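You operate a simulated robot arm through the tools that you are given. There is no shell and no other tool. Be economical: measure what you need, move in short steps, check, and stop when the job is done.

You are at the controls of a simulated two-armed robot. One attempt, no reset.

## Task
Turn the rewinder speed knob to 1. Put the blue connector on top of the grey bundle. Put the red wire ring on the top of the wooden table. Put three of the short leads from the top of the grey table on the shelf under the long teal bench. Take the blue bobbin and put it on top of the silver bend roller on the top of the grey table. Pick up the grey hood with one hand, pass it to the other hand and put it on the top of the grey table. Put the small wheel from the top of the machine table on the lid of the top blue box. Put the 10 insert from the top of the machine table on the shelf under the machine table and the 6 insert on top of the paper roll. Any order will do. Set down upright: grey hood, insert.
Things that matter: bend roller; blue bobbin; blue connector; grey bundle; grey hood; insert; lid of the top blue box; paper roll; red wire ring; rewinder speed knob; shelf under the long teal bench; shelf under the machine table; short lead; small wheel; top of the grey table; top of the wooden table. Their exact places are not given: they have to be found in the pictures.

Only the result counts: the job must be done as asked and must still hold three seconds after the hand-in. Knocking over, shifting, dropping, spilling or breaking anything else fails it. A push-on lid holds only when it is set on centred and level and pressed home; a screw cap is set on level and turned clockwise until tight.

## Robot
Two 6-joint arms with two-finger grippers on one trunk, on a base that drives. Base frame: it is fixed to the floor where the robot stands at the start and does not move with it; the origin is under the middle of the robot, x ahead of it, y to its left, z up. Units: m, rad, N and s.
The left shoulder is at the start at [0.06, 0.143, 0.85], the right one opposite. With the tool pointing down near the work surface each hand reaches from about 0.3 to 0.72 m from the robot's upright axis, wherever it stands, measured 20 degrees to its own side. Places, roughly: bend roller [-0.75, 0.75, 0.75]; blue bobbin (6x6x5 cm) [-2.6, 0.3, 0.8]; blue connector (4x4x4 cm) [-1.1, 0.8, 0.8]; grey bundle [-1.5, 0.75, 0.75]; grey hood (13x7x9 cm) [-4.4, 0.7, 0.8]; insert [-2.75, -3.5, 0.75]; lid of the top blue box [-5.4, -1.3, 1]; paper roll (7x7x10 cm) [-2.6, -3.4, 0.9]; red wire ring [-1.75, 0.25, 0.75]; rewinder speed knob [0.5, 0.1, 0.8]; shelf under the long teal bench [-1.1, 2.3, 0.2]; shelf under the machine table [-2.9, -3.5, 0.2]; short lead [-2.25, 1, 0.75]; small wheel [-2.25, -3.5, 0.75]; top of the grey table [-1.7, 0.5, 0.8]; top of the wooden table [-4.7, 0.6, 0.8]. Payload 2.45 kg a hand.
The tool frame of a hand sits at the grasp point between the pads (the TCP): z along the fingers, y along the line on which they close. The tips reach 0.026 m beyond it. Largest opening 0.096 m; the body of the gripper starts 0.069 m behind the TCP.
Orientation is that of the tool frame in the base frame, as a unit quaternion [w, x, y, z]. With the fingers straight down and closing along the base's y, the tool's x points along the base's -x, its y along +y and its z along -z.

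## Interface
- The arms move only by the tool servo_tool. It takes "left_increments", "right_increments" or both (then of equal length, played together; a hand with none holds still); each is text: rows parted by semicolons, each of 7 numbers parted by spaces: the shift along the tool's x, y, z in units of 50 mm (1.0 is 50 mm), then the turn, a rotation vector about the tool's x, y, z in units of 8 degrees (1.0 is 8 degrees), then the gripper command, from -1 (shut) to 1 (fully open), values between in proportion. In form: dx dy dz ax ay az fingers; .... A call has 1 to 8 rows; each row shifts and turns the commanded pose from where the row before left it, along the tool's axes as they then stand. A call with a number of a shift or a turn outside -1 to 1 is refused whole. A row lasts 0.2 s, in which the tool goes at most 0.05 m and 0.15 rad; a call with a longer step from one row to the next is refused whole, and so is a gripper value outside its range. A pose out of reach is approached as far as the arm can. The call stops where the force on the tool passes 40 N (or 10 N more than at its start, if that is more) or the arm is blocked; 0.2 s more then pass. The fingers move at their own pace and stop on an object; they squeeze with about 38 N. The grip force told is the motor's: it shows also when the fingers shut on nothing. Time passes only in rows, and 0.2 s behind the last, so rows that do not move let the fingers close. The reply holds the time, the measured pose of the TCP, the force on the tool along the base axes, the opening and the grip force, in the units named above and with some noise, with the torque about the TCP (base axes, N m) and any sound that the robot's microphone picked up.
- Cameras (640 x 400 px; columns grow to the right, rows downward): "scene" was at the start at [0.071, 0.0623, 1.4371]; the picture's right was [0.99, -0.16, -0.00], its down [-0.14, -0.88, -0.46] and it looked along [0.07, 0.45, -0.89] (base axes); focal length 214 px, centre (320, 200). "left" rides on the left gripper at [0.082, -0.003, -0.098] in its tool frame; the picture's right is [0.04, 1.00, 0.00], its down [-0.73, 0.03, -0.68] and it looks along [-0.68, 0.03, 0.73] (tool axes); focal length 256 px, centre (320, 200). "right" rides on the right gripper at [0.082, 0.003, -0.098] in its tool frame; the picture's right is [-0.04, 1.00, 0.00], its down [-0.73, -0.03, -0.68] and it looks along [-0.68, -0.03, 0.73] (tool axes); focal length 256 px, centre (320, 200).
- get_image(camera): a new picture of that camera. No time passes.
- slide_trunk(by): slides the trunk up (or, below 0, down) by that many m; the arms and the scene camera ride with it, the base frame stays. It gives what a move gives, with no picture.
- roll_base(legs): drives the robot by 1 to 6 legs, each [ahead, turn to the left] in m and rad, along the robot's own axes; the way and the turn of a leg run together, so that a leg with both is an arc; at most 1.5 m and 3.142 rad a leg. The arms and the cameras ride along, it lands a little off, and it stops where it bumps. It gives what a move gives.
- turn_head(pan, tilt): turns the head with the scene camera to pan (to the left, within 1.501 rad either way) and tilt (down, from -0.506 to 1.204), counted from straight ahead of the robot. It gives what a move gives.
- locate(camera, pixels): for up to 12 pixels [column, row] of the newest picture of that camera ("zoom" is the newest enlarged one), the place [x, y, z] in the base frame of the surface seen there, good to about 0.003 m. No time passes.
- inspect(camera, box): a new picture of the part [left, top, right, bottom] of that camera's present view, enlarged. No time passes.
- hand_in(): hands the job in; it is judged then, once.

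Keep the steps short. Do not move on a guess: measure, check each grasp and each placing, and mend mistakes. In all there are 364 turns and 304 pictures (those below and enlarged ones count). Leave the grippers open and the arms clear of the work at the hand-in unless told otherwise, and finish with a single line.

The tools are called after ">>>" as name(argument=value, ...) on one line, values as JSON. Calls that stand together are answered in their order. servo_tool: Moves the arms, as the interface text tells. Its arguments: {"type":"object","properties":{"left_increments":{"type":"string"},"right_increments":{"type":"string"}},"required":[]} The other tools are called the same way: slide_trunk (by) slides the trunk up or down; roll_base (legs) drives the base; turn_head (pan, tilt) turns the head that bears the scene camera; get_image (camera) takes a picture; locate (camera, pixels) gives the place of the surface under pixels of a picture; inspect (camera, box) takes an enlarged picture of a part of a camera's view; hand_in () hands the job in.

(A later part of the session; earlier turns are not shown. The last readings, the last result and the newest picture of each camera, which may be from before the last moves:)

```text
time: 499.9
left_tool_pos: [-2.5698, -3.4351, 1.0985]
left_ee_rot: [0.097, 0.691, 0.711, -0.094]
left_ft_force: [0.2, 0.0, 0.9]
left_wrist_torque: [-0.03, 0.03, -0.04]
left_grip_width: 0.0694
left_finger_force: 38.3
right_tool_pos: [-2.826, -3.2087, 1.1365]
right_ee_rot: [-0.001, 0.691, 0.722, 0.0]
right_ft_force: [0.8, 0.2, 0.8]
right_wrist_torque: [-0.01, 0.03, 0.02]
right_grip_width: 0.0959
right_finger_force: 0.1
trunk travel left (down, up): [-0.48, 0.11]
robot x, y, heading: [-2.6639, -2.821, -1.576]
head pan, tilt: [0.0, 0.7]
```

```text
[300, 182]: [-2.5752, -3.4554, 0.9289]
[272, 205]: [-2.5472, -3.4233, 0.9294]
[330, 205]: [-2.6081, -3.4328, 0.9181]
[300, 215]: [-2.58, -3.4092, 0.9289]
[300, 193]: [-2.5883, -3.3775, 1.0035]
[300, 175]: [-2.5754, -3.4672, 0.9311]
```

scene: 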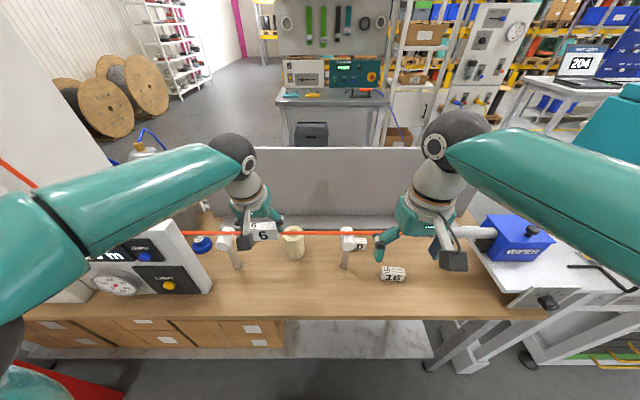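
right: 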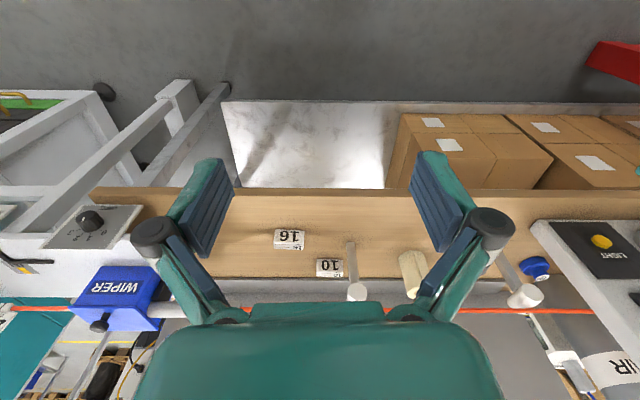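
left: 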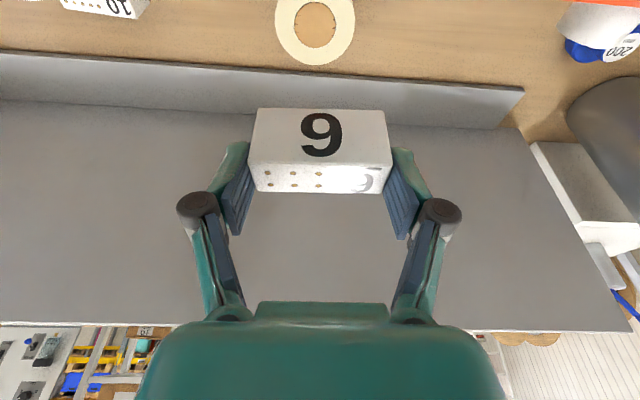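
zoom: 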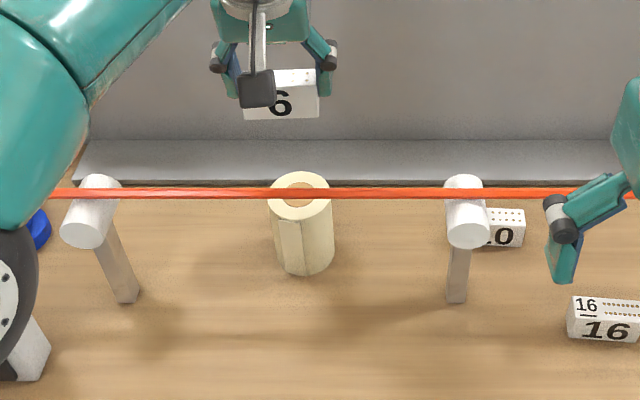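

Roll centre (−2.575, −3.436), top 0.930. I shift 5 mm and lower to just above it.

>>> servo_tool(left_increments="0 -0.11 0 0 0 0 -1;0.21 0 0.76 0 0 0 -1;0.21 0 0.76 0 0 0 -1;0.19 0 0.7 0 0 0 -1;0 0 0 0 0 0 -1")

>>> inspect(camera="scene", box=[220, 180, 380, 280])

>>> get_image(camera="left")

```text
time: 501.1
left_tool_pos: [-2.5765, -3.4372, 0.9808]
left_ee_rot: [0.098, 0.689, 0.712, -0.094]
left_ft_force: [0.5, -0.8, -1.8]
left_wrist_torque: [0.02, -0.01, 0.01]
left_grip_width: 0.0692
left_finger_force: 38.1
right_tool_pos: [-2.828, -3.2106, 1.1371]
right_ee_rot: [-0.001, 0.692, 0.722, 0.001]
right_ft_force: [0.4, 0.0, 0.1]
right_wrist_torque: [0.0, -0.03, 0.01]
right_grip_width: 0.0961
right_finger_force: 0.1
trunk travel left (down, up): [-0.48, 0.11]
robot x, y, heading: [-2.6615, -2.8234, -1.576]
head pan, tilt: [0.0, 0.7]
```

```text
4.00 times, centred on (300, 230) of scene
```

zoom: 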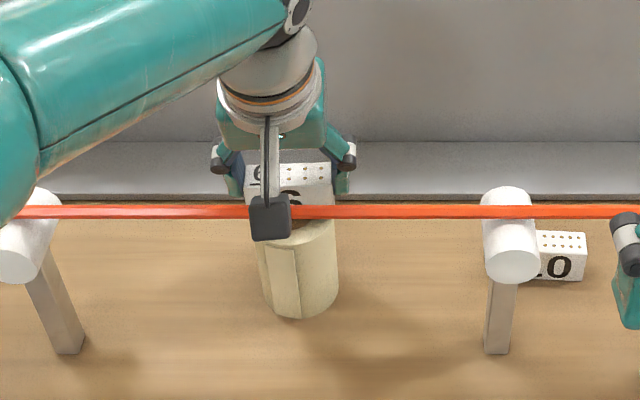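

```text
136 pictures are left
```

left: 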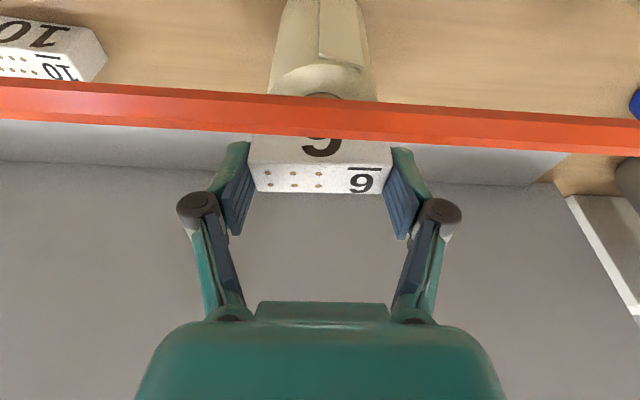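

The wire is untouched. I lower in 2 mm steps to contact.

>>> servo_tool(left_increments="0.011 0 0.04 0 0 0 -1;0.011 0 0.04 0 0 0 -1;0.011 0 0.04 0 0 0 -1;0 0 0 0 0 0 -1")

```text
time: 502.1
left_tool_pos: [-2.5766, -3.4349, 0.9749]
left_ee_rot: [0.098, 0.691, 0.71, -0.094]
left_ft_force: [0.1, -0.7, -0.8]
left_wrist_torque: [0.01, -0.03, -0.06]
left_grip_width: 0.0692
left_finger_force: 38.0
right_tool_pos: [-2.8276, -3.211, 1.1364]
right_ee_rot: [-0.001, 0.692, 0.722, 0.001]
right_ft_force: [0.4, -0.5, -0.2]
right_wrist_torque: [-0.01, 0.01, 0.0]
right_grip_width: 0.0961
right_finger_force: 0.2
trunk travel left (down, up): [-0.48, 0.11]
robot x, y, heading: [-2.664, -2.8208, -1.575]
head pan, tilt: [0.0, 0.7]
```

>>> servo_tool(left_increments="0.011 0 0.04 0 0 0 -1;0.006 0 0.02 0 0 0 -1;0 0 0 0 0 0 -1")

```text
time: 502.9
left_tool_pos: [-2.5763, -3.4359, 0.9749]
left_ee_rot: [0.098, 0.689, 0.712, -0.095]
left_ft_force: [0.3, -1.3, 5.9]
left_wrist_torque: [-0.05, 0.19, 0.07]
left_grip_width: 0.0689
left_finger_force: 38.5
right_tool_pos: [-2.8273, -3.2104, 1.1372]
right_ee_rot: [-0.001, 0.691, 0.722, 0.0]
right_ft_force: [-0.8, 0.2, -0.4]
right_wrist_torque: [0.02, 0.01, -0.02]
right_grip_width: 0.0962
right_finger_force: 0.2
trunk travel left (down, up): [-0.48, 0.11]
robot x, y, heading: [-2.6617, -2.8218, -1.575]
head pan, tilt: [0.0, 0.7]
```

Contact (6 N). I open and rise straight up.

>>> servo_tool(left_increments="0 0 0 0 0 0 0.5;0 0 0 0 0 0 0.75;0 0 0 0 0 0 0.75;-0.13 0 -0.48 0 0 0 0.75;-0.21 0 -0.77 0 0 0 0.75;-0.21 0 -0.77 0 0 0 0.75;-0.24 0 -0.87 0 0 0 0.75")

>>> inspect(camera="scene", box=[220, 180, 380, 280])

>>> get_image(camera="left")

```text
time: 504.5
left_tool_pos: [-2.5765, -3.432, 1.124]
left_ee_rot: [0.098, 0.69, 0.711, -0.093]
left_ft_force: [1.5, -0.4, 0.0]
left_wrist_torque: [0.02, -0.02, 0.01]
left_grip_width: 0.0841
left_finger_force: 0.0
right_tool_pos: [-2.8276, -3.2105, 1.1362]
right_ee_rot: [-0.001, 0.692, 0.722, 0.002]
right_ft_force: [-0.2, -0.6, 0.0]
right_wrist_torque: [0.01, 0.02, 0.0]
right_grip_width: 0.0959
right_finger_force: 0.1
trunk travel left (down, up): [-0.48, 0.11]
robot x, y, heading: [-2.6638, -2.8195, -1.571]
head pan, tilt: [0.0, 0.7]
```

```text
4.00 times, centred on (300, 230) of scene
```

zoom: 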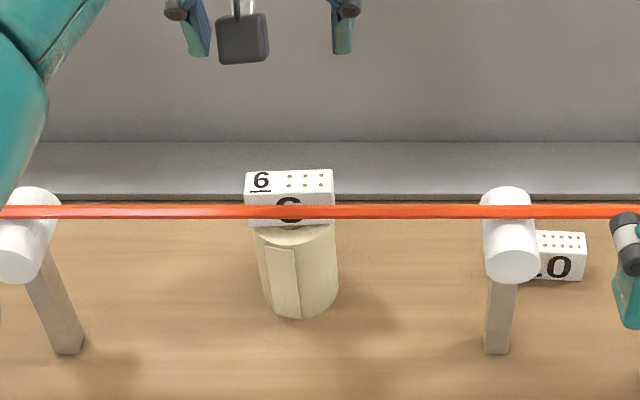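

```text
134 pictures are left
```

left: 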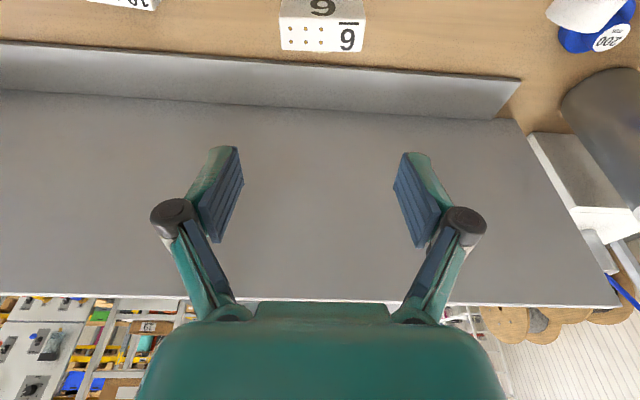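

Insert 6 stands on the paper roll, wire straight. I withdraw the left hand, and yaw the right hand −90° (camera to −x) for insert 10.

>>> servo_tool(left_increments="0.77 0 -0.2 0 0 0 1;0.77 0 -0.2 0 0 0 1;0.77 0.4 -0.2 0 0 0 1;0.77 0.4 -0.2 0 0 0 1;0.5 0.4 0 0 0.7 0 1;0 0 0 0 0.65 0 1;0 0 0 0 0.65 0 1;0 0 0 0 0 0 1", right_increments="0.3 0 0 0 0 0 1;0 0 0 0 0 -1 1;0 0 0 0 0 -1 1;0 0 0 0 0 -1 1;0 0 0 0 0 -1 1;0 0 0 0 0 -1 1;0 0 0 0 0 -1 1;0 0 0 0 0 -1 1")

>>> servo_tool(right_increments="0 0 0 0 0 -1 0.2;0 0 0 0 0 -1 0.2;0 0 0 0 0 -1 0.2;0 0 0 0 0 -1 0.2;0 0 0 0 0 -0.15 0.2")

>>> get_image(camera="right")

>>> get_image(camera="scene")

```text
time: 506.3
left_tool_pos: [-2.5215, -3.2517, 1.114]
left_ee_rot: [-0.003, 0.697, 0.717, 0.004]
left_ft_force: [0.4, 0.1, 0.0]
left_wrist_torque: [-0.02, 0.02, -0.03]
left_grip_width: 0.0959
left_finger_force: 0.1
right_tool_pos: [-2.8283, -3.196, 1.1355]
right_ee_rot: [0.0, 0.271, 0.963, 0.002]
right_ft_force: [0.6, 0.5, 0.1]
right_wrist_torque: [-0.02, 0.0, 0.0]
right_grip_width: 0.096
right_finger_force: 0.1
trunk travel left (down, up): [-0.48, 0.11]
robot x, y, heading: [-2.6628, -2.8239, -1.571]
head pan, tilt: [0.0, 0.7]
```

```text
time: 507.5
left_tool_pos: [-2.5218, -3.251, 1.114]
left_ee_rot: [-0.002, 0.696, 0.718, 0.004]
left_ft_force: [0.0, -0.3, 0.2]
left_wrist_torque: [-0.01, -0.03, -0.01]
left_grip_width: 0.0958
left_finger_force: 0.0
right_tool_pos: [-2.8282, -3.1956, 1.1356]
right_ee_rot: [-0.001, -0.016, 1.0, 0.002]
right_ft_force: [0.7, 0.8, -0.7]
right_wrist_torque: [-0.01, 0.01, 0.01]
right_grip_width: 0.0576
right_finger_force: 0.0
trunk travel left (down, up): [-0.48, 0.11]
robot x, y, heading: [-2.6662, -2.8259, -1.576]
head pan, tilt: [0.0, 0.7]
```

```text
133 pictures are left
```

right: 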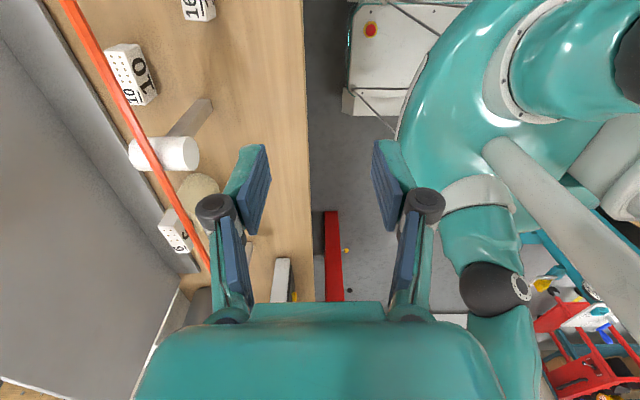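

```text
132 pictures are left
```

scene: 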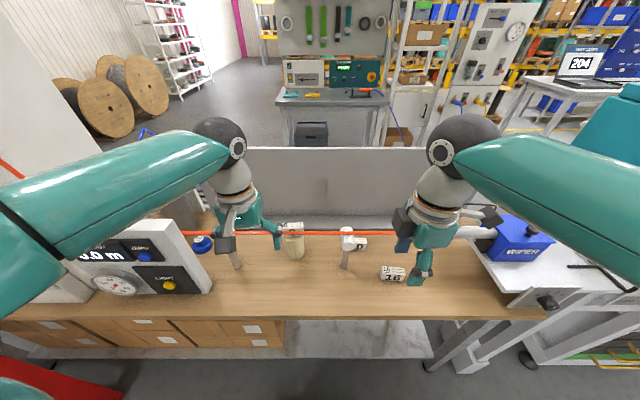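

I measure insert 10 (right view near (132,75)).

>>> inspect(camera="right", box=[60, 20, 220, 200])

>>> locate(camera="right", pixels=[[147, 75], [140, 50], [155, 95], [120, 70], [112, 55], [130, 100], [124, 86], [176, 152], [205, 110], [108, 48]])

```text
2.22 times, centred on (140, 110) of right
```

zoom: 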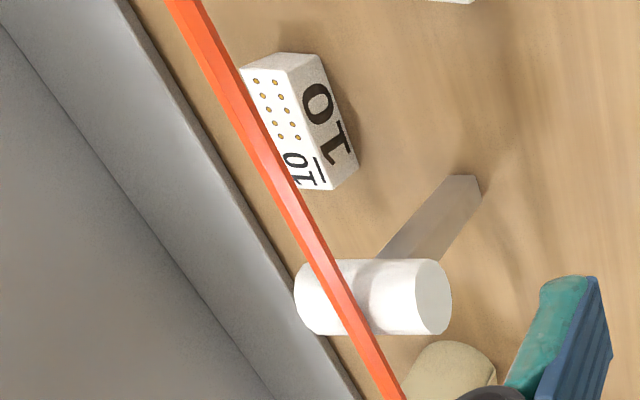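

```text
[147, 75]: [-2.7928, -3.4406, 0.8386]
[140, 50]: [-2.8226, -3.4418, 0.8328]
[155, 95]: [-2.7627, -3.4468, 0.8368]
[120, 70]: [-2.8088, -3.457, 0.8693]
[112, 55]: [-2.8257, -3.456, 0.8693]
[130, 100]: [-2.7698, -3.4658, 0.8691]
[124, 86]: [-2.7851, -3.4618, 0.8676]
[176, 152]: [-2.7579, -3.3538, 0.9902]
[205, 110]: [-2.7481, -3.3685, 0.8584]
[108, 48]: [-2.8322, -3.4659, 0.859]
```

Insert 10: centre (−2.796, −3.455). I roll forward 5 cm and bring the right hand above it, over the wire.

>>> roll_base(legs=[[0.05, 0]])

>>> servo_tool(right_increments="-0.1 -0.84 0 0 0 0.23 0.1;-0.1 -0.84 0 0 0 0 0.1;-0.1 -0.84 0 0 0 0 0.1;-0.1 -0.84 0 0 0 0 0.1;-0.1 -0.84 0 0 0 0 0.1;0 0 0 0 0 0 0.1")

>>> get_image(camera="right")

```text
time: 508.5
left_tool_pos: [-2.5218, -3.303, 1.1128]
left_ee_rot: [-0.003, 0.696, 0.718, 0.004]
left_ft_force: [0.1, 0.0, 0.0]
left_wrist_torque: [0.07, 0.01, -0.02]
left_grip_width: 0.0962
left_finger_force: 0.0
right_tool_pos: [-2.8269, -3.2486, 1.1344]
right_ee_rot: [0.0, -0.015, 1.0, 0.003]
right_ft_force: [-0.3, -0.9, -1.7]
right_wrist_torque: [0.07, -0.04, -0.02]
right_grip_width: 0.0575
right_finger_force: 0.1
trunk travel left (down, up): [-0.48, 0.11]
robot x, y, heading: [-2.6601, -2.8716, -1.576]
head pan, tilt: [0.0, 0.7]
```

```text
time: 509.9
left_tool_pos: [-2.5222, -3.3005, 1.1146]
left_ee_rot: [-0.003, 0.696, 0.718, 0.004]
left_ft_force: [-0.3, -0.2, -0.5]
left_wrist_torque: [-0.01, 0.01, -0.02]
left_grip_width: 0.096
left_finger_force: 0.0
right_tool_pos: [-2.8033, -3.4441, 1.1278]
right_ee_rot: [0.0, 0.001, 1.0, 0.002]
right_ft_force: [0.0, 0.2, -0.5]
right_wrist_torque: [-0.03, 0.0, 0.03]
right_grip_width: 0.0528
right_finger_force: 0.0
right hand out of reach, approached as far as the arm can: row 5
trunk travel left (down, up): [-0.48, 0.11]
robot x, y, heading: [-2.664, -2.8677, -1.571]
head pan, tilt: [0.0, 0.7]
```

```text
130 pictures are left
```

right: 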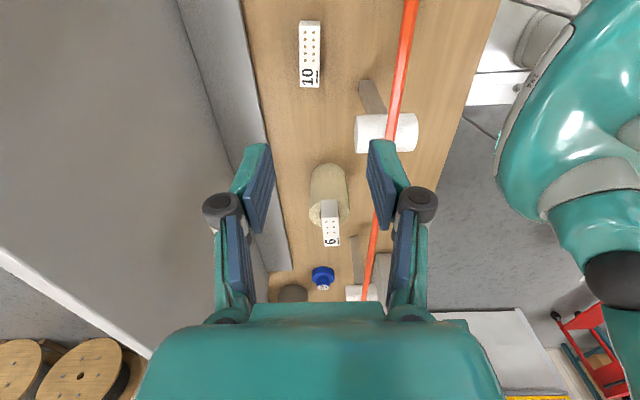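

Nearly there (y −3.444). Lowering eases the reach; I descend halfway and check against the wire.

>>> servo_tool(right_increments="0 0 0.8 0 0 0 0.1;0 0 0.8 0 0 0 0.1;0 0 0.4 0 0 0 0.1;0 0 0 0 0 0 0.1")

>>> get_image(camera="right")

>>> inspect(camera="scene", box=[300, 150, 500, 300])

```text
time: 510.9
left_tool_pos: [-2.5221, -3.3001, 1.1146]
left_ee_rot: [-0.001, 0.696, 0.718, 0.003]
left_ft_force: [0.1, -0.2, -0.6]
left_wrist_torque: [-0.03, -0.03, 0.0]
left_grip_width: 0.0958
left_finger_force: 0.1
right_tool_pos: [-2.8017, -3.4455, 1.0274]
right_ee_rot: [-0.001, 0.002, 1.0, 0.002]
right_ft_force: [-0.5, 0.2, -0.7]
right_wrist_torque: [0.0, 0.04, -0.02]
right_grip_width: 0.0527
right_finger_force: 0.0
trunk travel left (down, up): [-0.48, 0.11]
robot x, y, heading: [-2.6624, -2.8681, -1.574]
head pan, tilt: [0.0, 0.7]
```

```text
129 pictures are left
```

right: 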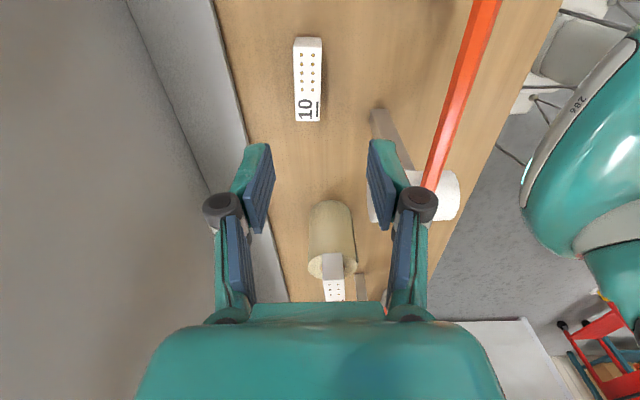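

```text
2.67 times, centred on (400, 225) of scene
```

zoom: 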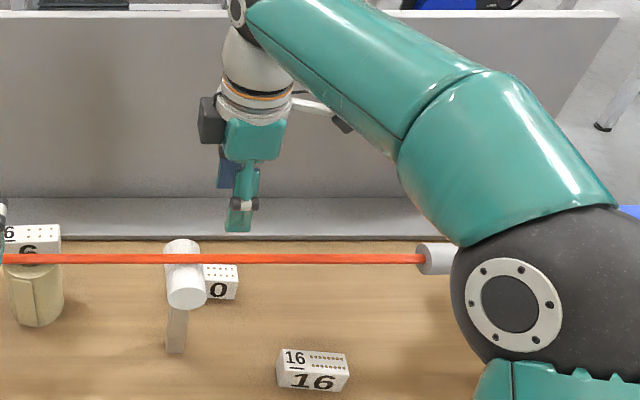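

The elbow looks near the wiper device; I check its position.

>>> locate(camera="zoom", pixels=[[510, 300], [480, 250], [430, 258], [440, 245], [560, 240], [420, 180], [460, 330]])

>>> locate(camera="right", pixels=[[308, 45], [308, 110], [297, 80], [320, 80], [308, 75], [450, 120]])

```text
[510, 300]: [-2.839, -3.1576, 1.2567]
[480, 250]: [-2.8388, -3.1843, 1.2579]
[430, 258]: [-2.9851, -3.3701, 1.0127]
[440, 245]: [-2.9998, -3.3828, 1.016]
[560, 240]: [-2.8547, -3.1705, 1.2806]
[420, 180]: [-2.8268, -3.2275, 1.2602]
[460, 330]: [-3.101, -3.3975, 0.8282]
```

```text
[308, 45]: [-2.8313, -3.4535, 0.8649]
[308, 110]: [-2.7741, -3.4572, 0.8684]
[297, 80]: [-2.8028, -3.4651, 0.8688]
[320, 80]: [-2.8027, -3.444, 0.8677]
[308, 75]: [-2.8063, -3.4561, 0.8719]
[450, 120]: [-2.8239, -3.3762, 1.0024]
```

The elbow is 0.2 m in front of the wire: fine. I shift 1 cm in y and descend to z 0.876.

>>> servo_tool(right_increments="0 -0.2 0.6 0 0 0 0.1;0 0 0.8 0 0 0 0.1;0 0 0.8 0 0 0 0.1;0 0 0.82 0 0 0 0.1;0 0 0 0 0 0 0.1")

>>> get_image(camera="right")

>>> inspect(camera="scene", box=[300, 150, 500, 300])

```text
time: 512.1
left_tool_pos: [-2.5214, -3.3001, 1.1138]
left_ee_rot: [-0.001, 0.696, 0.718, 0.003]
left_ft_force: [0.0, -0.4, -0.2]
left_wrist_torque: [-0.03, -0.02, 0.02]
left_grip_width: 0.0962
left_finger_force: 0.1
right_tool_pos: [-2.8039, -3.4526, 0.8767]
right_ee_rot: [0.0, 0.002, 1.0, 0.001]
right_ft_force: [0.6, 1.2, -0.7]
right_wrist_torque: [0.04, 0.02, 0.02]
right_grip_width: 0.0528
right_finger_force: 0.1
trunk travel left (down, up): [-0.48, 0.11]
robot x, y, heading: [-2.6597, -2.8733, -1.57]
head pan, tilt: [0.0, 0.7]
```

```text
127 pictures are left
```

right: 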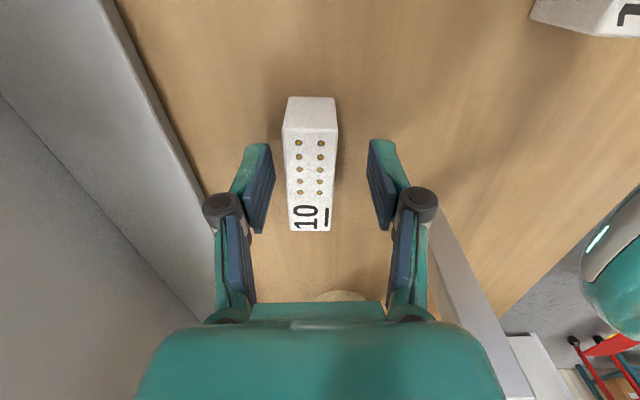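

```text
2.67 times, centred on (400, 225) of scene
```

zoom: 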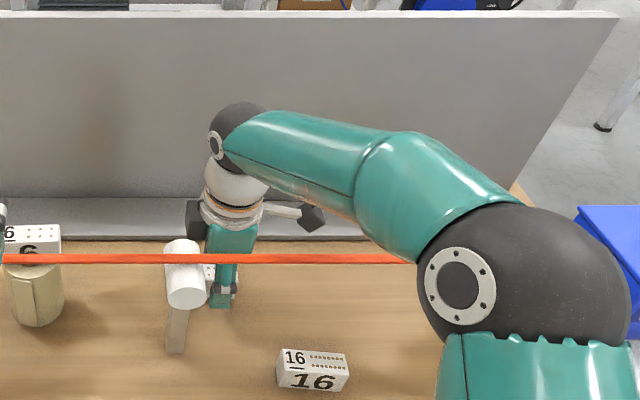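

Good. Close and lift straight up over the wire.

>>> servo_tool(right_increments="0 0 0 0 0 0 -1;0 0 0 0 0 0 -1;0 0 0 0 0 0 -1;0 0 -0.6 0 0 0 -1;0 0 -0.9 0 0 0 -1;0 0 -0.9 0 0 0 -1;0 0 -0.9 0 0 0 -1")

>>> get_image(camera="right")

```text
time: 513.7
left_tool_pos: [-2.5216, -3.2992, 1.1146]
left_ee_rot: [-0.002, 0.696, 0.718, 0.004]
left_ft_force: [-0.2, 0.1, -0.4]
left_wrist_torque: [0.0, 0.01, 0.02]
left_grip_width: 0.0961
left_finger_force: 0.0
right_tool_pos: [-2.801, -3.454, 1.041]
right_ee_rot: [0.0, 0.002, 1.0, 0.002]
right_ft_force: [0.2, 0.1, -0.5]
right_wrist_torque: [-0.03, 0.0, 0.0]
right_grip_width: 0.0249
right_finger_force: 37.7
trunk travel left (down, up): [-0.48, 0.11]
robot x, y, heading: [-2.6622, -2.8695, -1.572]
head pan, tilt: [0.0, 0.7]
```

```text
125 pictures are left
```

right: 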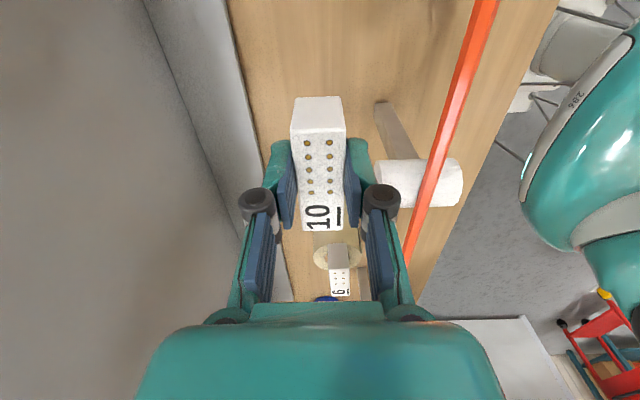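

Held. I raise with the trunk by 0.1 m (clear of the wire), then pull back.

>>> slide_trunk(by=0.1)

>>> servo_tool(right_increments="0 0.6 0 0 0 0 -1;0 0.8 0 0 0 0 -1;0 0.8 0 0 0 0 -1;0 0.8 0 0 0 0 -1;0 0.8 0 0 0 0 -1", left_increments="0 0 0 0 0 0 1;0.6 0.4 0 0 0 0 1;0.6 0.4 0 0 0 0 1;0.6 0.4 0 0 0 0 1;0.6 0.4 0 0 0 0 1")

>>> get_image(camera="scene")

```text
time: 515.0
left_tool_pos: [-2.5215, -3.3006, 1.214]
left_ee_rot: [-0.002, 0.696, 0.718, 0.004]
left_ft_force: [0.1, 0.6, 0.6]
left_wrist_torque: [-0.01, 0.01, 0.01]
left_grip_width: 0.0958
left_finger_force: 0.1
right_tool_pos: [-2.8018, -3.4549, 1.1416]
right_ee_rot: [0.0, 0.002, 1.0, 0.002]
right_ft_force: [-0.5, -0.3, -0.9]
right_wrist_torque: [-0.04, 0.0, -0.03]
right_grip_width: 0.0251
right_finger_force: 38.3
trunk travel left (down, up): [-0.58, 0.01]
robot x, y, heading: [-2.6667, -2.8722, -1.576]
head pan, tilt: [0.0, 0.7]
```

```text
time: 516.2
left_tool_pos: [-2.4458, -3.1753, 1.2171]
left_ee_rot: [-0.001, 0.696, 0.718, 0.002]
left_ft_force: [0.8, -0.2, -0.5]
left_wrist_torque: [-0.03, -0.02, 0.01]
left_grip_width: 0.096
left_finger_force: 0.0
right_tool_pos: [-2.8, -3.2595, 1.1413]
right_ee_rot: [-0.001, 0.001, 1.0, 0.0]
right_ft_force: [0.8, 0.1, -1.1]
right_wrist_torque: [-0.06, -0.02, 0.03]
right_grip_width: 0.0249
right_finger_force: 37.6
trunk travel left (down, up): [-0.58, 0.01]
robot x, y, heading: [-2.6637, -2.8671, -1.571]
head pan, tilt: [0.0, 0.7]
```

```text
124 pictures are left
```

scene: 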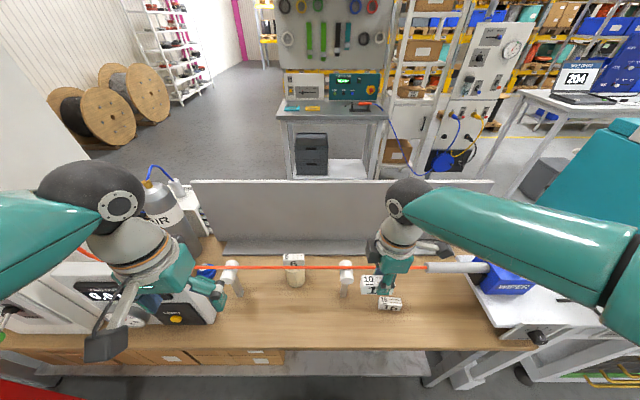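

I back up 0.35 m, pull the left hand in, and lower the trunk to work at the shelf.

>>> roll_base(legs=[[-0.35, 0]])

>>> servo_tool(left_increments="0.4 0.5 0 0 0 0 1;0.4 0.5 0 0 0 0 1;0 0.5 0 0 0 0 1")

>>> slide_trunk(by=-0.4)

>>> slide_trunk(by=-0.175)

>>> turn_head(pan=0.0, tilt=0.6)

>>> get_image(camera="scene")

```text
time: 518.5
left_tool_pos: [-2.4448, -2.8186, 1.2166]
left_ee_rot: [-0.002, 0.696, 0.718, 0.003]
left_ft_force: [-0.5, 0.1, -0.7]
left_wrist_torque: [-0.03, 0.02, 0.01]
left_grip_width: 0.0962
left_finger_force: 0.0
right_tool_pos: [-2.7996, -2.9048, 1.1394]
right_ee_rot: [0.0, 0.001, 1.0, 0.002]
right_ft_force: [-0.6, 0.0, 0.1]
right_wrist_torque: [0.0, -0.01, 0.02]
right_grip_width: 0.025
right_finger_force: 38.0
trunk travel left (down, up): [-0.58, 0.01]
robot x, y, heading: [-2.6635, -2.5112, -1.574]
head pan, tilt: [0.0, 0.7]
```

```text
time: 519.3
left_tool_pos: [-2.3702, -2.7771, 1.2164]
left_ee_rot: [-0.002, 0.696, 0.718, 0.004]
left_ft_force: [0.2, -0.5, -0.2]
left_wrist_torque: [0.0, 0.03, 0.03]
left_grip_width: 0.0957
left_finger_force: 0.2
right_tool_pos: [-2.7985, -2.9069, 1.1402]
right_ee_rot: [0.0, 0.001, 1.0, 0.002]
right_ft_force: [-0.4, 0.0, 0.0]
right_wrist_torque: [0.03, -0.01, 0.01]
right_grip_width: 0.025
right_finger_force: 37.9
trunk travel left (down, up): [-0.58, 0.01]
robot x, y, heading: [-2.6634, -2.5142, -1.574]
head pan, tilt: [0.0, 0.7]
```

```text
time: 523.1
left_tool_pos: [-2.3706, -2.7765, 0.8163]
left_ee_rot: [-0.002, 0.695, 0.719, 0.004]
left_ft_force: [-0.3, -0.1, 0.2]
left_wrist_torque: [0.0, -0.01, 0.0]
left_grip_width: 0.0958
left_finger_force: 0.1
right_tool_pos: [-2.7988, -2.9061, 0.74]
right_ee_rot: [0.0, 0.0, 1.0, 0.002]
right_ft_force: [-0.4, 0.4, -0.4]
right_wrist_torque: [0.03, 0.04, 0.02]
right_grip_width: 0.0249
right_finger_force: 37.9
trunk travel left (down, up): [-0.18, 0.41]
robot x, y, heading: [-2.6632, -2.5112, -1.572]
head pan, tilt: [0.0, 0.7]
```

```text
time: 525.1
left_tool_pos: [-2.3699, -2.7768, 0.6413]
left_ee_rot: [-0.002, 0.695, 0.719, 0.003]
left_ft_force: [-0.2, -0.7, -0.3]
left_wrist_torque: [0.0, 0.01, -0.01]
left_grip_width: 0.096
left_finger_force: 0.0
right_tool_pos: [-2.7987, -2.9047, 0.5648]
right_ee_rot: [0.001, 0.0, 1.0, 0.001]
right_ft_force: [0.1, -0.8, -1.0]
right_wrist_torque: [0.0, -0.02, -0.03]
right_grip_width: 0.025
right_finger_force: 37.9
trunk travel left (down, up): [-0.005, 0.585]
robot x, y, heading: [-2.6609, -2.5122, -1.569]
head pan, tilt: [0.0, 0.7]
```

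```text
time: 525.8
left_tool_pos: [-2.3695, -2.7775, 0.641]
left_ee_rot: [-0.002, 0.695, 0.719, 0.003]
left_ft_force: [0.0, 0.1, 0.2]
left_wrist_torque: [0.03, 0.0, -0.01]
left_grip_width: 0.0959
left_finger_force: 0.1
right_tool_pos: [-2.7998, -2.9055, 0.5644]
right_ee_rot: [0.0, 0.001, 1.0, 0.001]
right_ft_force: [0.5, 0.0, -1.0]
right_wrist_torque: [0.01, 0.05, -0.04]
right_grip_width: 0.025
right_finger_force: 37.9
trunk travel left (down, up): [-0.005, 0.585]
robot x, y, heading: [-2.6664, -2.5118, -1.574]
head pan, tilt: [0.0, 0.6]
```

```text
123 pictures are left
```

scene: 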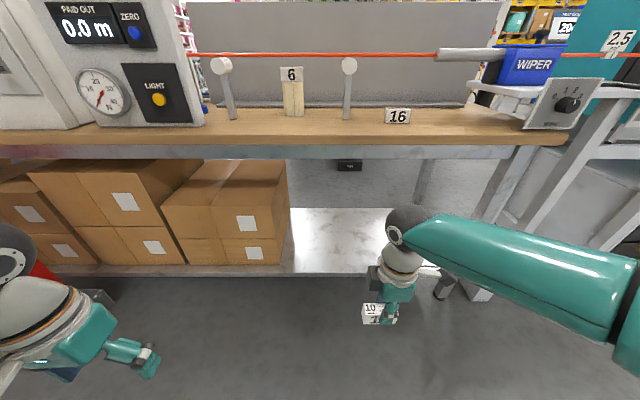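

I check the shelf's front edge and lower the right hand.

>>> locate(camera="scene", pixels=[[340, 272], [340, 262], [340, 250], [420, 258], [300, 260], [340, 145], [340, 157], [440, 170]])

>>> servo_tool(right_increments="0 0 0.9 0 0 0 -1;0 0 0.9 0 0 0 -1;0 0 0.9 0 0 0 -1;0 0 0.9 0 0 0 -1;0 0 0.9 0 0 0 -1;0 0 0.8 0 0 0 -1")

>>> get_image(camera="scene")

```text
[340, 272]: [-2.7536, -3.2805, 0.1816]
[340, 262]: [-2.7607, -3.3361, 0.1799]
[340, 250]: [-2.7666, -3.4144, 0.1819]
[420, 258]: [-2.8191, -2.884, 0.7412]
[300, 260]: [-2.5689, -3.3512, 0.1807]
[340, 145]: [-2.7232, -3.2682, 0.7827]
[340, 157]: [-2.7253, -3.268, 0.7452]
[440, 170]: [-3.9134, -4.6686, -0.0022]
```

```text
time: 527.2
left_tool_pos: [-2.3695, -2.7762, 0.6427]
left_ee_rot: [-0.002, 0.696, 0.718, 0.003]
left_ft_force: [0.1, -0.1, 0.4]
left_wrist_torque: [-0.04, 0.0, 0.01]
left_grip_width: 0.096
left_finger_force: 0.1
right_tool_pos: [-2.799, -2.9035, 0.2973]
right_ee_rot: [0.001, 0.001, 1.0, 0.002]
right_ft_force: [0.1, 0.4, -0.2]
right_wrist_torque: [0.01, 0.04, 0.01]
right_grip_width: 0.0247
right_finger_force: 38.2
trunk travel left (down, up): [-0.005, 0.585]
robot x, y, heading: [-2.6649, -2.5146, -1.57]
head pan, tilt: [0.0, 0.6]
```

```text
122 pictures are left
```

scene: 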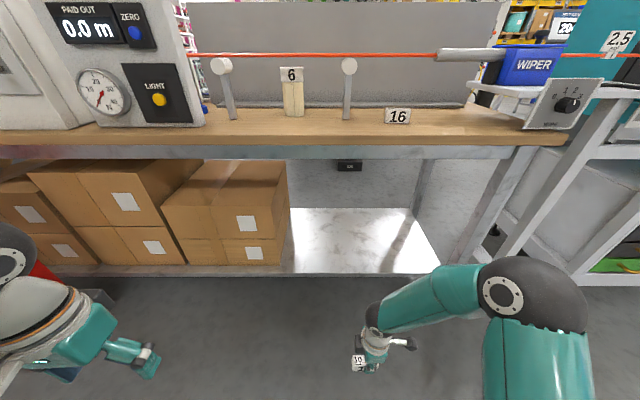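

I check the elbow height for the drive under the table edge (underside z 0.745).

>>> locate(camera="scene", pixels=[[505, 295], [480, 262], [530, 260], [430, 290], [375, 330], [540, 340]])

```text
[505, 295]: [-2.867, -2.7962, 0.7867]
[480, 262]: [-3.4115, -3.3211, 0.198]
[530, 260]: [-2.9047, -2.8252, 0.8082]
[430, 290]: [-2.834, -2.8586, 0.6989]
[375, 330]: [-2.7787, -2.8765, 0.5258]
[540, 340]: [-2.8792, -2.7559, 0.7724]
```

Clear. I drive forward 0.33 m, then extend over the shelf.

>>> roll_base(legs=[[0.33, 0]])

>>> servo_tool(right_increments="0 -0.7 0 0 0 0 -1;0 -0.8 0 0 0 0 -1;0 -0.8 0 0 0 0 -1;0 0 0 0 0 0 -1")

>>> get_image(camera="right")

>>> get_image(camera="scene")

```text
time: 529.4
left_tool_pos: [-2.3691, -3.1114, 0.64]
left_ee_rot: [-0.002, 0.694, 0.72, 0.003]
left_ft_force: [-0.3, 0.2, 0.6]
left_wrist_torque: [-0.03, -0.04, 0.0]
left_grip_width: 0.0959
left_finger_force: 0.1
right_tool_pos: [-2.7961, -3.2411, 0.297]
right_ee_rot: [0.0, -0.001, 1.0, 0.002]
right_ft_force: [-0.7, -0.2, -0.7]
right_wrist_torque: [0.0, 0.0, 0.04]
right_grip_width: 0.025
right_finger_force: 38.4
trunk travel left (down, up): [-0.005, 0.585]
robot x, y, heading: [-2.6613, -2.85, -1.572]
head pan, tilt: [0.0, 0.6]
```

```text
time: 530.4
left_tool_pos: [-2.3679, -3.1115, 0.6428]
left_ee_rot: [-0.002, 0.694, 0.72, 0.003]
left_ft_force: [0.0, -0.3, 0.5]
left_wrist_torque: [-0.01, -0.02, 0.02]
left_grip_width: 0.096
left_finger_force: 0.1
right_tool_pos: [-2.7988, -3.3545, 0.2978]
right_ee_rot: [0.0, -0.001, 1.0, 0.003]
right_ft_force: [0.6, -0.3, -1.8]
right_wrist_torque: [0.0, -0.01, -0.01]
right_grip_width: 0.0249
right_finger_force: 38.0
trunk travel left (down, up): [-0.005, 0.585]
robot x, y, heading: [-2.6627, -2.849, -1.569]
head pan, tilt: [0.0, 0.6]
```

```text
121 pictures are left
```

right: 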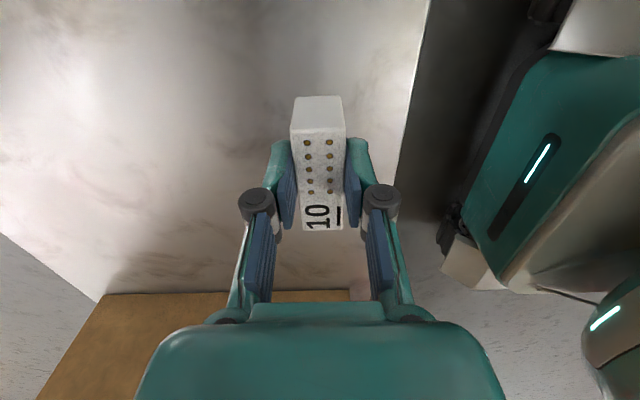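

```text
120 pictures are left
```

scene: 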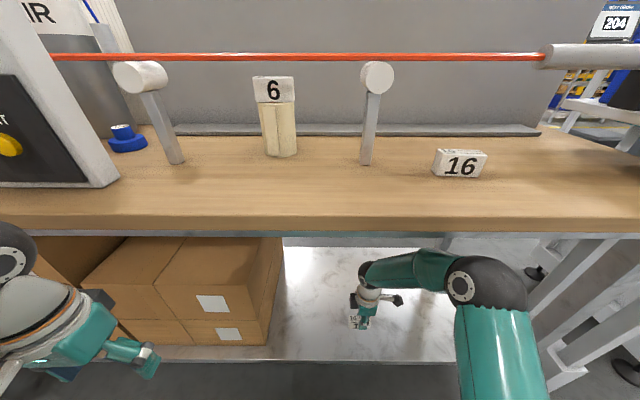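

Over the free shelf. I lower to contact (z ≈0.227).

>>> servo_tool(right_increments="0 0 0.6 0 0 0 -1;0 0 0.6 0 0 0 -1;0 0 0.1 0 0 0 -1;0 0 0 0 0 0 -1")

>>> servo_tool(right_increments="0 0 0.04 0 0 0 -1;0 0 0.04 0 0 0 -1;0 0 0 0 0 0 -1")

```text
time: 531.4
left_tool_pos: [-2.3685, -3.1113, 0.6425]
left_ee_rot: [-0.002, 0.694, 0.72, 0.004]
left_ft_force: [-0.2, 0.2, 1.0]
left_wrist_torque: [-0.01, 0.02, -0.01]
left_grip_width: 0.096
left_finger_force: 0.0
right_tool_pos: [-2.797, -3.3559, 0.2334]
right_ee_rot: [0.0, -0.001, 1.0, 0.001]
right_ft_force: [-0.4, -0.1, -0.6]
right_wrist_torque: [0.0, 0.01, -0.01]
right_grip_width: 0.0252
right_finger_force: 37.1
trunk travel left (down, up): [-0.005, 0.585]
robot x, y, heading: [-2.662, -2.8525, -1.569]
head pan, tilt: [0.0, 0.6]
```

```text
time: 532.2
left_tool_pos: [-2.3682, -3.1117, 0.6421]
left_ee_rot: [-0.002, 0.694, 0.72, 0.004]
left_ft_force: [-0.6, 0.3, -0.2]
left_wrist_torque: [0.0, -0.01, -0.02]
left_grip_width: 0.0961
left_finger_force: 0.1
right_tool_pos: [-2.7973, -3.3565, 0.2281]
right_ee_rot: [0.0, 0.0, 1.0, 0.002]
right_ft_force: [0.4, 0.7, -1.2]
right_wrist_torque: [-0.01, 0.01, 0.0]
right_grip_width: 0.0244
right_finger_force: 38.2
trunk travel left (down, up): [-0.005, 0.585]
robot x, y, heading: [-2.6678, -2.8499, -1.564]
head pan, tilt: [0.0, 0.6]
```

>>> servo_tool(right_increments="0 0 0.04 0 0 0 -1;0 0 0.03 0 0 0 -1;0 0 0 0 0 0 -1")

```text
time: 533.0
left_tool_pos: [-2.3688, -3.1117, 0.6429]
left_ee_rot: [-0.001, 0.694, 0.72, 0.003]
left_ft_force: [0.2, -0.4, 0.2]
left_wrist_torque: [-0.02, -0.03, -0.01]
left_grip_width: 0.0959
left_finger_force: 0.0
right_tool_pos: [-2.7969, -3.3566, 0.2254]
right_ee_rot: [0.0, -0.002, 1.0, 0.001]
right_ft_force: [-1.5, 5.5, 18.1]
right_wrist_torque: [0.2, -0.67, 0.21]
right_grip_width: 0.0249
right_finger_force: 37.6
trunk travel left (down, up): [-0.005, 0.585]
robot x, y, heading: [-2.6613, -2.8505, -1.566]
head pan, tilt: [0.0, 0.6]
```

Contact. I ease up 1 mm, open, and rise.

>>> servo_tool(right_increments="0 0 -0.03 0 0 0 -0.6;0 0 0 0 0 0 -0.3;0 0 0 0 0 0 0.1;0 0 0 0 0 0 0.1;0 0 -0.6 0 0 0 0.1;0 0 -0.8 0 0 0 0.1;0 0.4 -0.3 0 0 0 0.1;0 0.8 0 0 0 0 0.1")

>>> get_image(camera="right")

>>> get_image(camera="scene")

```text
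time: 534.8
left_tool_pos: [-2.3671, -3.1129, 0.6426]
left_ee_rot: [-0.002, 0.694, 0.72, 0.003]
left_ft_force: [0.7, -0.3, 0.3]
left_wrist_torque: [0.0, 0.04, 0.02]
left_grip_width: 0.096
left_finger_force: 0.1
right_tool_pos: [-2.7962, -3.2951, 0.3141]
right_ee_rot: [0.0, -0.001, 1.0, 0.002]
right_ft_force: [-0.2, 0.1, 0.1]
right_wrist_torque: [-0.03, 0.0, 0.02]
right_grip_width: 0.0528
right_finger_force: 0.0
trunk travel left (down, up): [-0.005, 0.585]
robot x, y, heading: [-2.6611, -2.8527, -1.564]
head pan, tilt: [0.0, 0.6]
```

```text
119 pictures are left
```

right: 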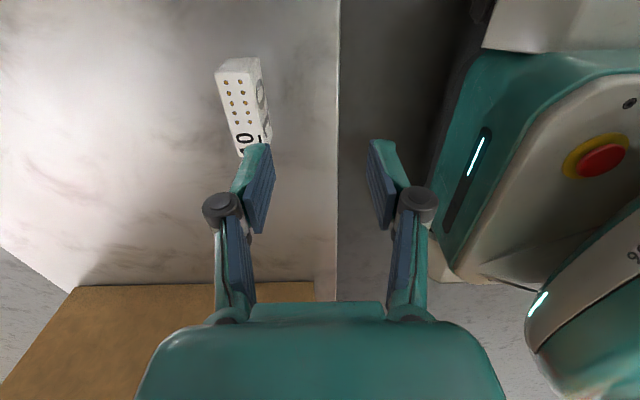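

```text
118 pictures are left
```

scene: 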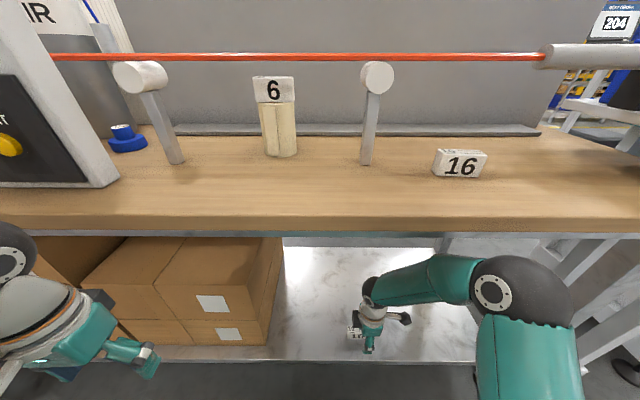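

Insert 10 stands upright on the shelf. I back off, raise the hand and trunk.

>>> roll_base(legs=[[-0.33, 0]])

>>> servo_tool(right_increments="0 0 -0.9 0 0 0 1;0 0 -0.9 0 0 0 1;0 0 -0.9 0 0 0 1;0 0 -0.9 0 0 0 1;0 0 -0.9 0 0 0 1")

>>> slide_trunk(by=0.4)

>>> slide_trunk(by=0.175)

>>> turn_head(pan=0.3, tilt=0.7)

>>> get_image(camera="scene")

```text
time: 537.0
left_tool_pos: [-2.3709, -2.7801, 0.6415]
left_ee_rot: [-0.002, 0.695, 0.719, 0.003]
left_ft_force: [-0.6, -0.3, -1.0]
left_wrist_torque: [0.01, -0.03, -0.02]
left_grip_width: 0.0963
left_finger_force: 0.1
right_tool_pos: [-2.7979, -2.9623, 0.3129]
right_ee_rot: [-0.001, 0.0, 1.0, 0.002]
right_ft_force: [-0.2, -0.2, 0.1]
right_wrist_torque: [-0.01, -0.01, -0.01]
right_grip_width: 0.0529
right_finger_force: 0.1
trunk travel left (down, up): [-0.005, 0.585]
robot x, y, heading: [-2.6657, -2.5156, -1.57]
head pan, tilt: [0.0, 0.6]
```

```text
time: 538.2
left_tool_pos: [-2.3703, -2.7788, 0.6418]
left_ee_rot: [-0.003, 0.694, 0.72, 0.003]
left_ft_force: [-0.5, -0.4, -0.1]
left_wrist_torque: [-0.02, -0.04, 0.02]
left_grip_width: 0.0961
left_finger_force: 0.1
right_tool_pos: [-2.7985, -2.963, 0.5362]
right_ee_rot: [0.0, -0.001, 1.0, 0.003]
right_ft_force: [-1.2, 1.1, 0.1]
right_wrist_torque: [0.0, 0.01, 0.0]
right_grip_width: 0.0961
right_finger_force: 0.0
trunk travel left (down, up): [-0.005, 0.585]
robot x, y, heading: [-2.6633, -2.518, -1.566]
head pan, tilt: [0.0, 0.6]
```

```text
time: 542.1
left_tool_pos: [-2.3692, -2.7791, 1.0422]
left_ee_rot: [-0.003, 0.695, 0.719, 0.004]
left_ft_force: [-0.1, -0.2, 0.1]
left_wrist_torque: [0.01, 0.01, 0.01]
left_grip_width: 0.0959
left_finger_force: 0.1
right_tool_pos: [-2.7987, -2.9629, 0.9364]
right_ee_rot: [0.0, 0.0, 1.0, 0.002]
right_ft_force: [0.6, 0.9, -0.1]
right_wrist_torque: [0.0, 0.01, -0.02]
right_grip_width: 0.0958
right_finger_force: 0.0
trunk travel left (down, up): [-0.405, 0.185]
robot x, y, heading: [-2.6635, -2.514, -1.571]
head pan, tilt: [0.0, 0.6]
```

```text
time: 544.0
left_tool_pos: [-2.3701, -2.7793, 1.2169]
left_ee_rot: [-0.003, 0.695, 0.719, 0.004]
left_ft_force: [0.7, 0.0, 0.6]
left_wrist_torque: [0.01, 0.0, 0.0]
left_grip_width: 0.096
left_finger_force: 0.1
right_tool_pos: [-2.7998, -2.9634, 1.1111]
right_ee_rot: [0.0, 0.0, 1.0, 0.002]
right_ft_force: [0.6, 0.9, 0.1]
right_wrist_torque: [0.02, 0.02, -0.05]
right_grip_width: 0.0959
right_finger_force: 0.1
trunk travel left (down, up): [-0.58, 0.01]
robot x, y, heading: [-2.6624, -2.5178, -1.573]
head pan, tilt: [0.0, 0.6]
```

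```text
time: 544.8
left_tool_pos: [-2.3702, -2.7804, 1.2175]
left_ee_rot: [-0.003, 0.695, 0.719, 0.004]
left_ft_force: [0.4, 0.5, 0.4]
left_wrist_torque: [0.0, 0.03, 0.02]
left_grip_width: 0.0959
left_finger_force: 0.1
right_tool_pos: [-2.8004, -2.9631, 1.1122]
right_ee_rot: [0.001, 0.001, 1.0, 0.001]
right_ft_force: [-0.1, 0.1, 0.7]
right_wrist_torque: [-0.04, 0.0, 0.02]
right_grip_width: 0.096
right_finger_force: 0.1
trunk travel left (down, up): [-0.58, 0.01]
robot x, y, heading: [-2.6637, -2.5173, -1.568]
head pan, tilt: [0.3, 0.7]
```

```text
117 pictures are left
```

scene: 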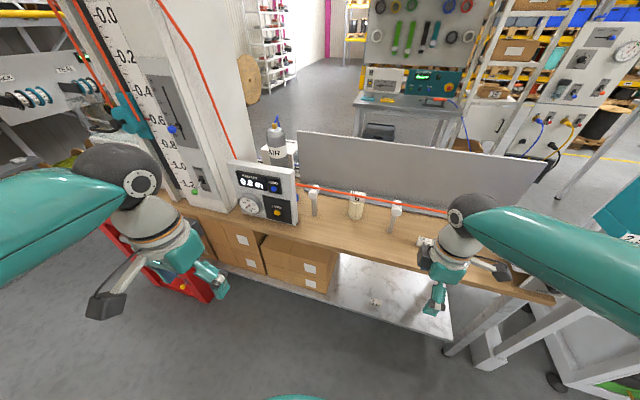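

I zoom to check the meter display and the wheel.

>>> inspect(camera="scene", box=[225, 150, 425, 260])

```text
3.20 times, centred on (325, 205) of scene
```

zoom: 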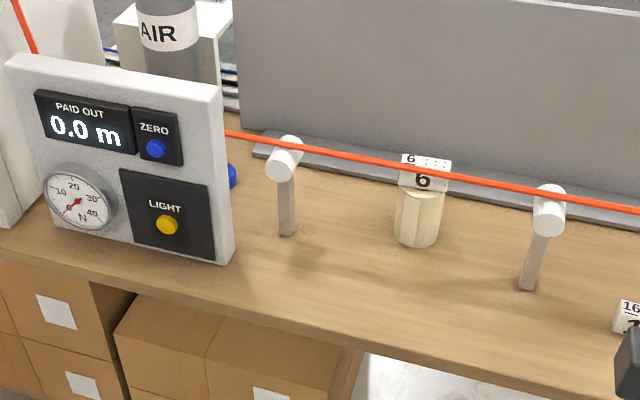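

The display still shows 0.0 m. I measure the meter box's edges near the wheel.

>>> locate(camera="zoom", pixels=[[222, 100], [230, 255], [232, 175], [215, 85], [236, 240], [10, 60], [120, 62], [232, 200], [290, 230], [235, 95]])

>>> servo_tool(left_increments="0 0 0 0 0 -1 1;0 0 0 0 0 -1 1;0 0 0 0 0 -1 1;0 0 0 0 0 -1 1;0 0 0 0 0 -1 1;0 0 0 0 0 -1 1;0 0 0 0 0 -1 1;0 0 0 0 0 -1 1")

>>> servo_tool(left_increments="0 0 0 0 0 -1 1;0 0 0 0 0 -1 1;0 0 0 0 0 -1 1;0 0 0 0 0 -0.05 1", right_increments="0 0 0 0 0 1 1;0 0 0 0 0 1 1;0 0 0 0 0 1 1;0 0 0 0 0 1 1")

```text
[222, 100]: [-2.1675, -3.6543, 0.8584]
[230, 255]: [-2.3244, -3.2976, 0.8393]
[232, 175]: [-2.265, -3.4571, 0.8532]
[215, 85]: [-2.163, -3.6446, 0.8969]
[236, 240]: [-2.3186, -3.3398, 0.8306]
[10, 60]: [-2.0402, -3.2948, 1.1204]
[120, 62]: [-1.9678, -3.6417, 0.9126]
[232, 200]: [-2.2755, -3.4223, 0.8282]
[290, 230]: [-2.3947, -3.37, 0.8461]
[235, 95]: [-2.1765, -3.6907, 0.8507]
```

```text
time: 546.6
left_tool_pos: [-2.3714, -2.7793, 1.2175]
left_ee_rot: [-0.001, 0.207, 0.978, 0.005]
left_ft_force: [-0.3, -0.3, 0.4]
left_wrist_torque: [0.02, -0.01, 0.0]
left_grip_width: 0.0962
left_finger_force: 0.0
right_tool_pos: [-2.7986, -2.9626, 1.1113]
right_ee_rot: [0.001, 0.0, 1.0, 0.002]
right_ft_force: [0.6, -0.2, -0.2]
right_wrist_torque: [-0.01, 0.02, 0.0]
right_grip_width: 0.096
right_finger_force: 0.1
trunk travel left (down, up): [-0.58, 0.01]
robot x, y, heading: [-2.6675, -2.5186, -1.566]
head pan, tilt: [0.3, 0.7]
```

```text
time: 547.6
left_tool_pos: [-2.3699, -2.7771, 1.2178]
left_ee_rot: [0.001, -0.004, 1.0, 0.004]
left_ft_force: [-0.8, -0.8, 0.5]
left_wrist_torque: [0.05, -0.04, 0.0]
left_grip_width: 0.0959
left_finger_force: 0.0
right_tool_pos: [-2.7984, -2.9631, 1.1103]
right_ee_rot: [-0.001, 0.276, 0.961, 0.002]
right_ft_force: [-0.2, -0.3, 0.0]
right_wrist_torque: [0.03, 0.04, -0.01]
right_grip_width: 0.096
right_finger_force: 0.1
trunk travel left (down, up): [-0.58, 0.01]
robot x, y, heading: [-2.6661, -2.515, -1.568]
head pan, tilt: [0.3, 0.7]
```

The wheel lies behind the meter box (box side x −2.32, top ≈1.12), so the right arm (elbow to the west) is better. I check the red frame's position to see where the robot can stand.

>>> locate(camera="scene", pixels=[[180, 290], [208, 298], [110, 225], [200, 270], [215, 250], [150, 250], [240, 190], [296, 175], [230, 165], [270, 160]])

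>>> inspect(camera="scene", box=[80, 140, 320, 320])

```text
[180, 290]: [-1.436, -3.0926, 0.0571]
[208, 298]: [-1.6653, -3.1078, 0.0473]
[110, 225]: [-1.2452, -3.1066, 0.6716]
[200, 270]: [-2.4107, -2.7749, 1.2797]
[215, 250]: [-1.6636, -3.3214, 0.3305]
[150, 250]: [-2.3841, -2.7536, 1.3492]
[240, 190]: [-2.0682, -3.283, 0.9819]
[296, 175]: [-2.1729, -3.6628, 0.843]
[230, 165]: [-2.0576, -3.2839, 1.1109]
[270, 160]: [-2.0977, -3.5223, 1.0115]
```

```text
2.22 times, centred on (200, 230) of scene
```

zoom: 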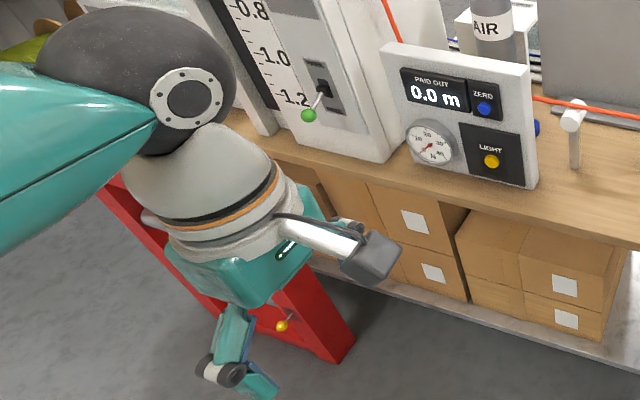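

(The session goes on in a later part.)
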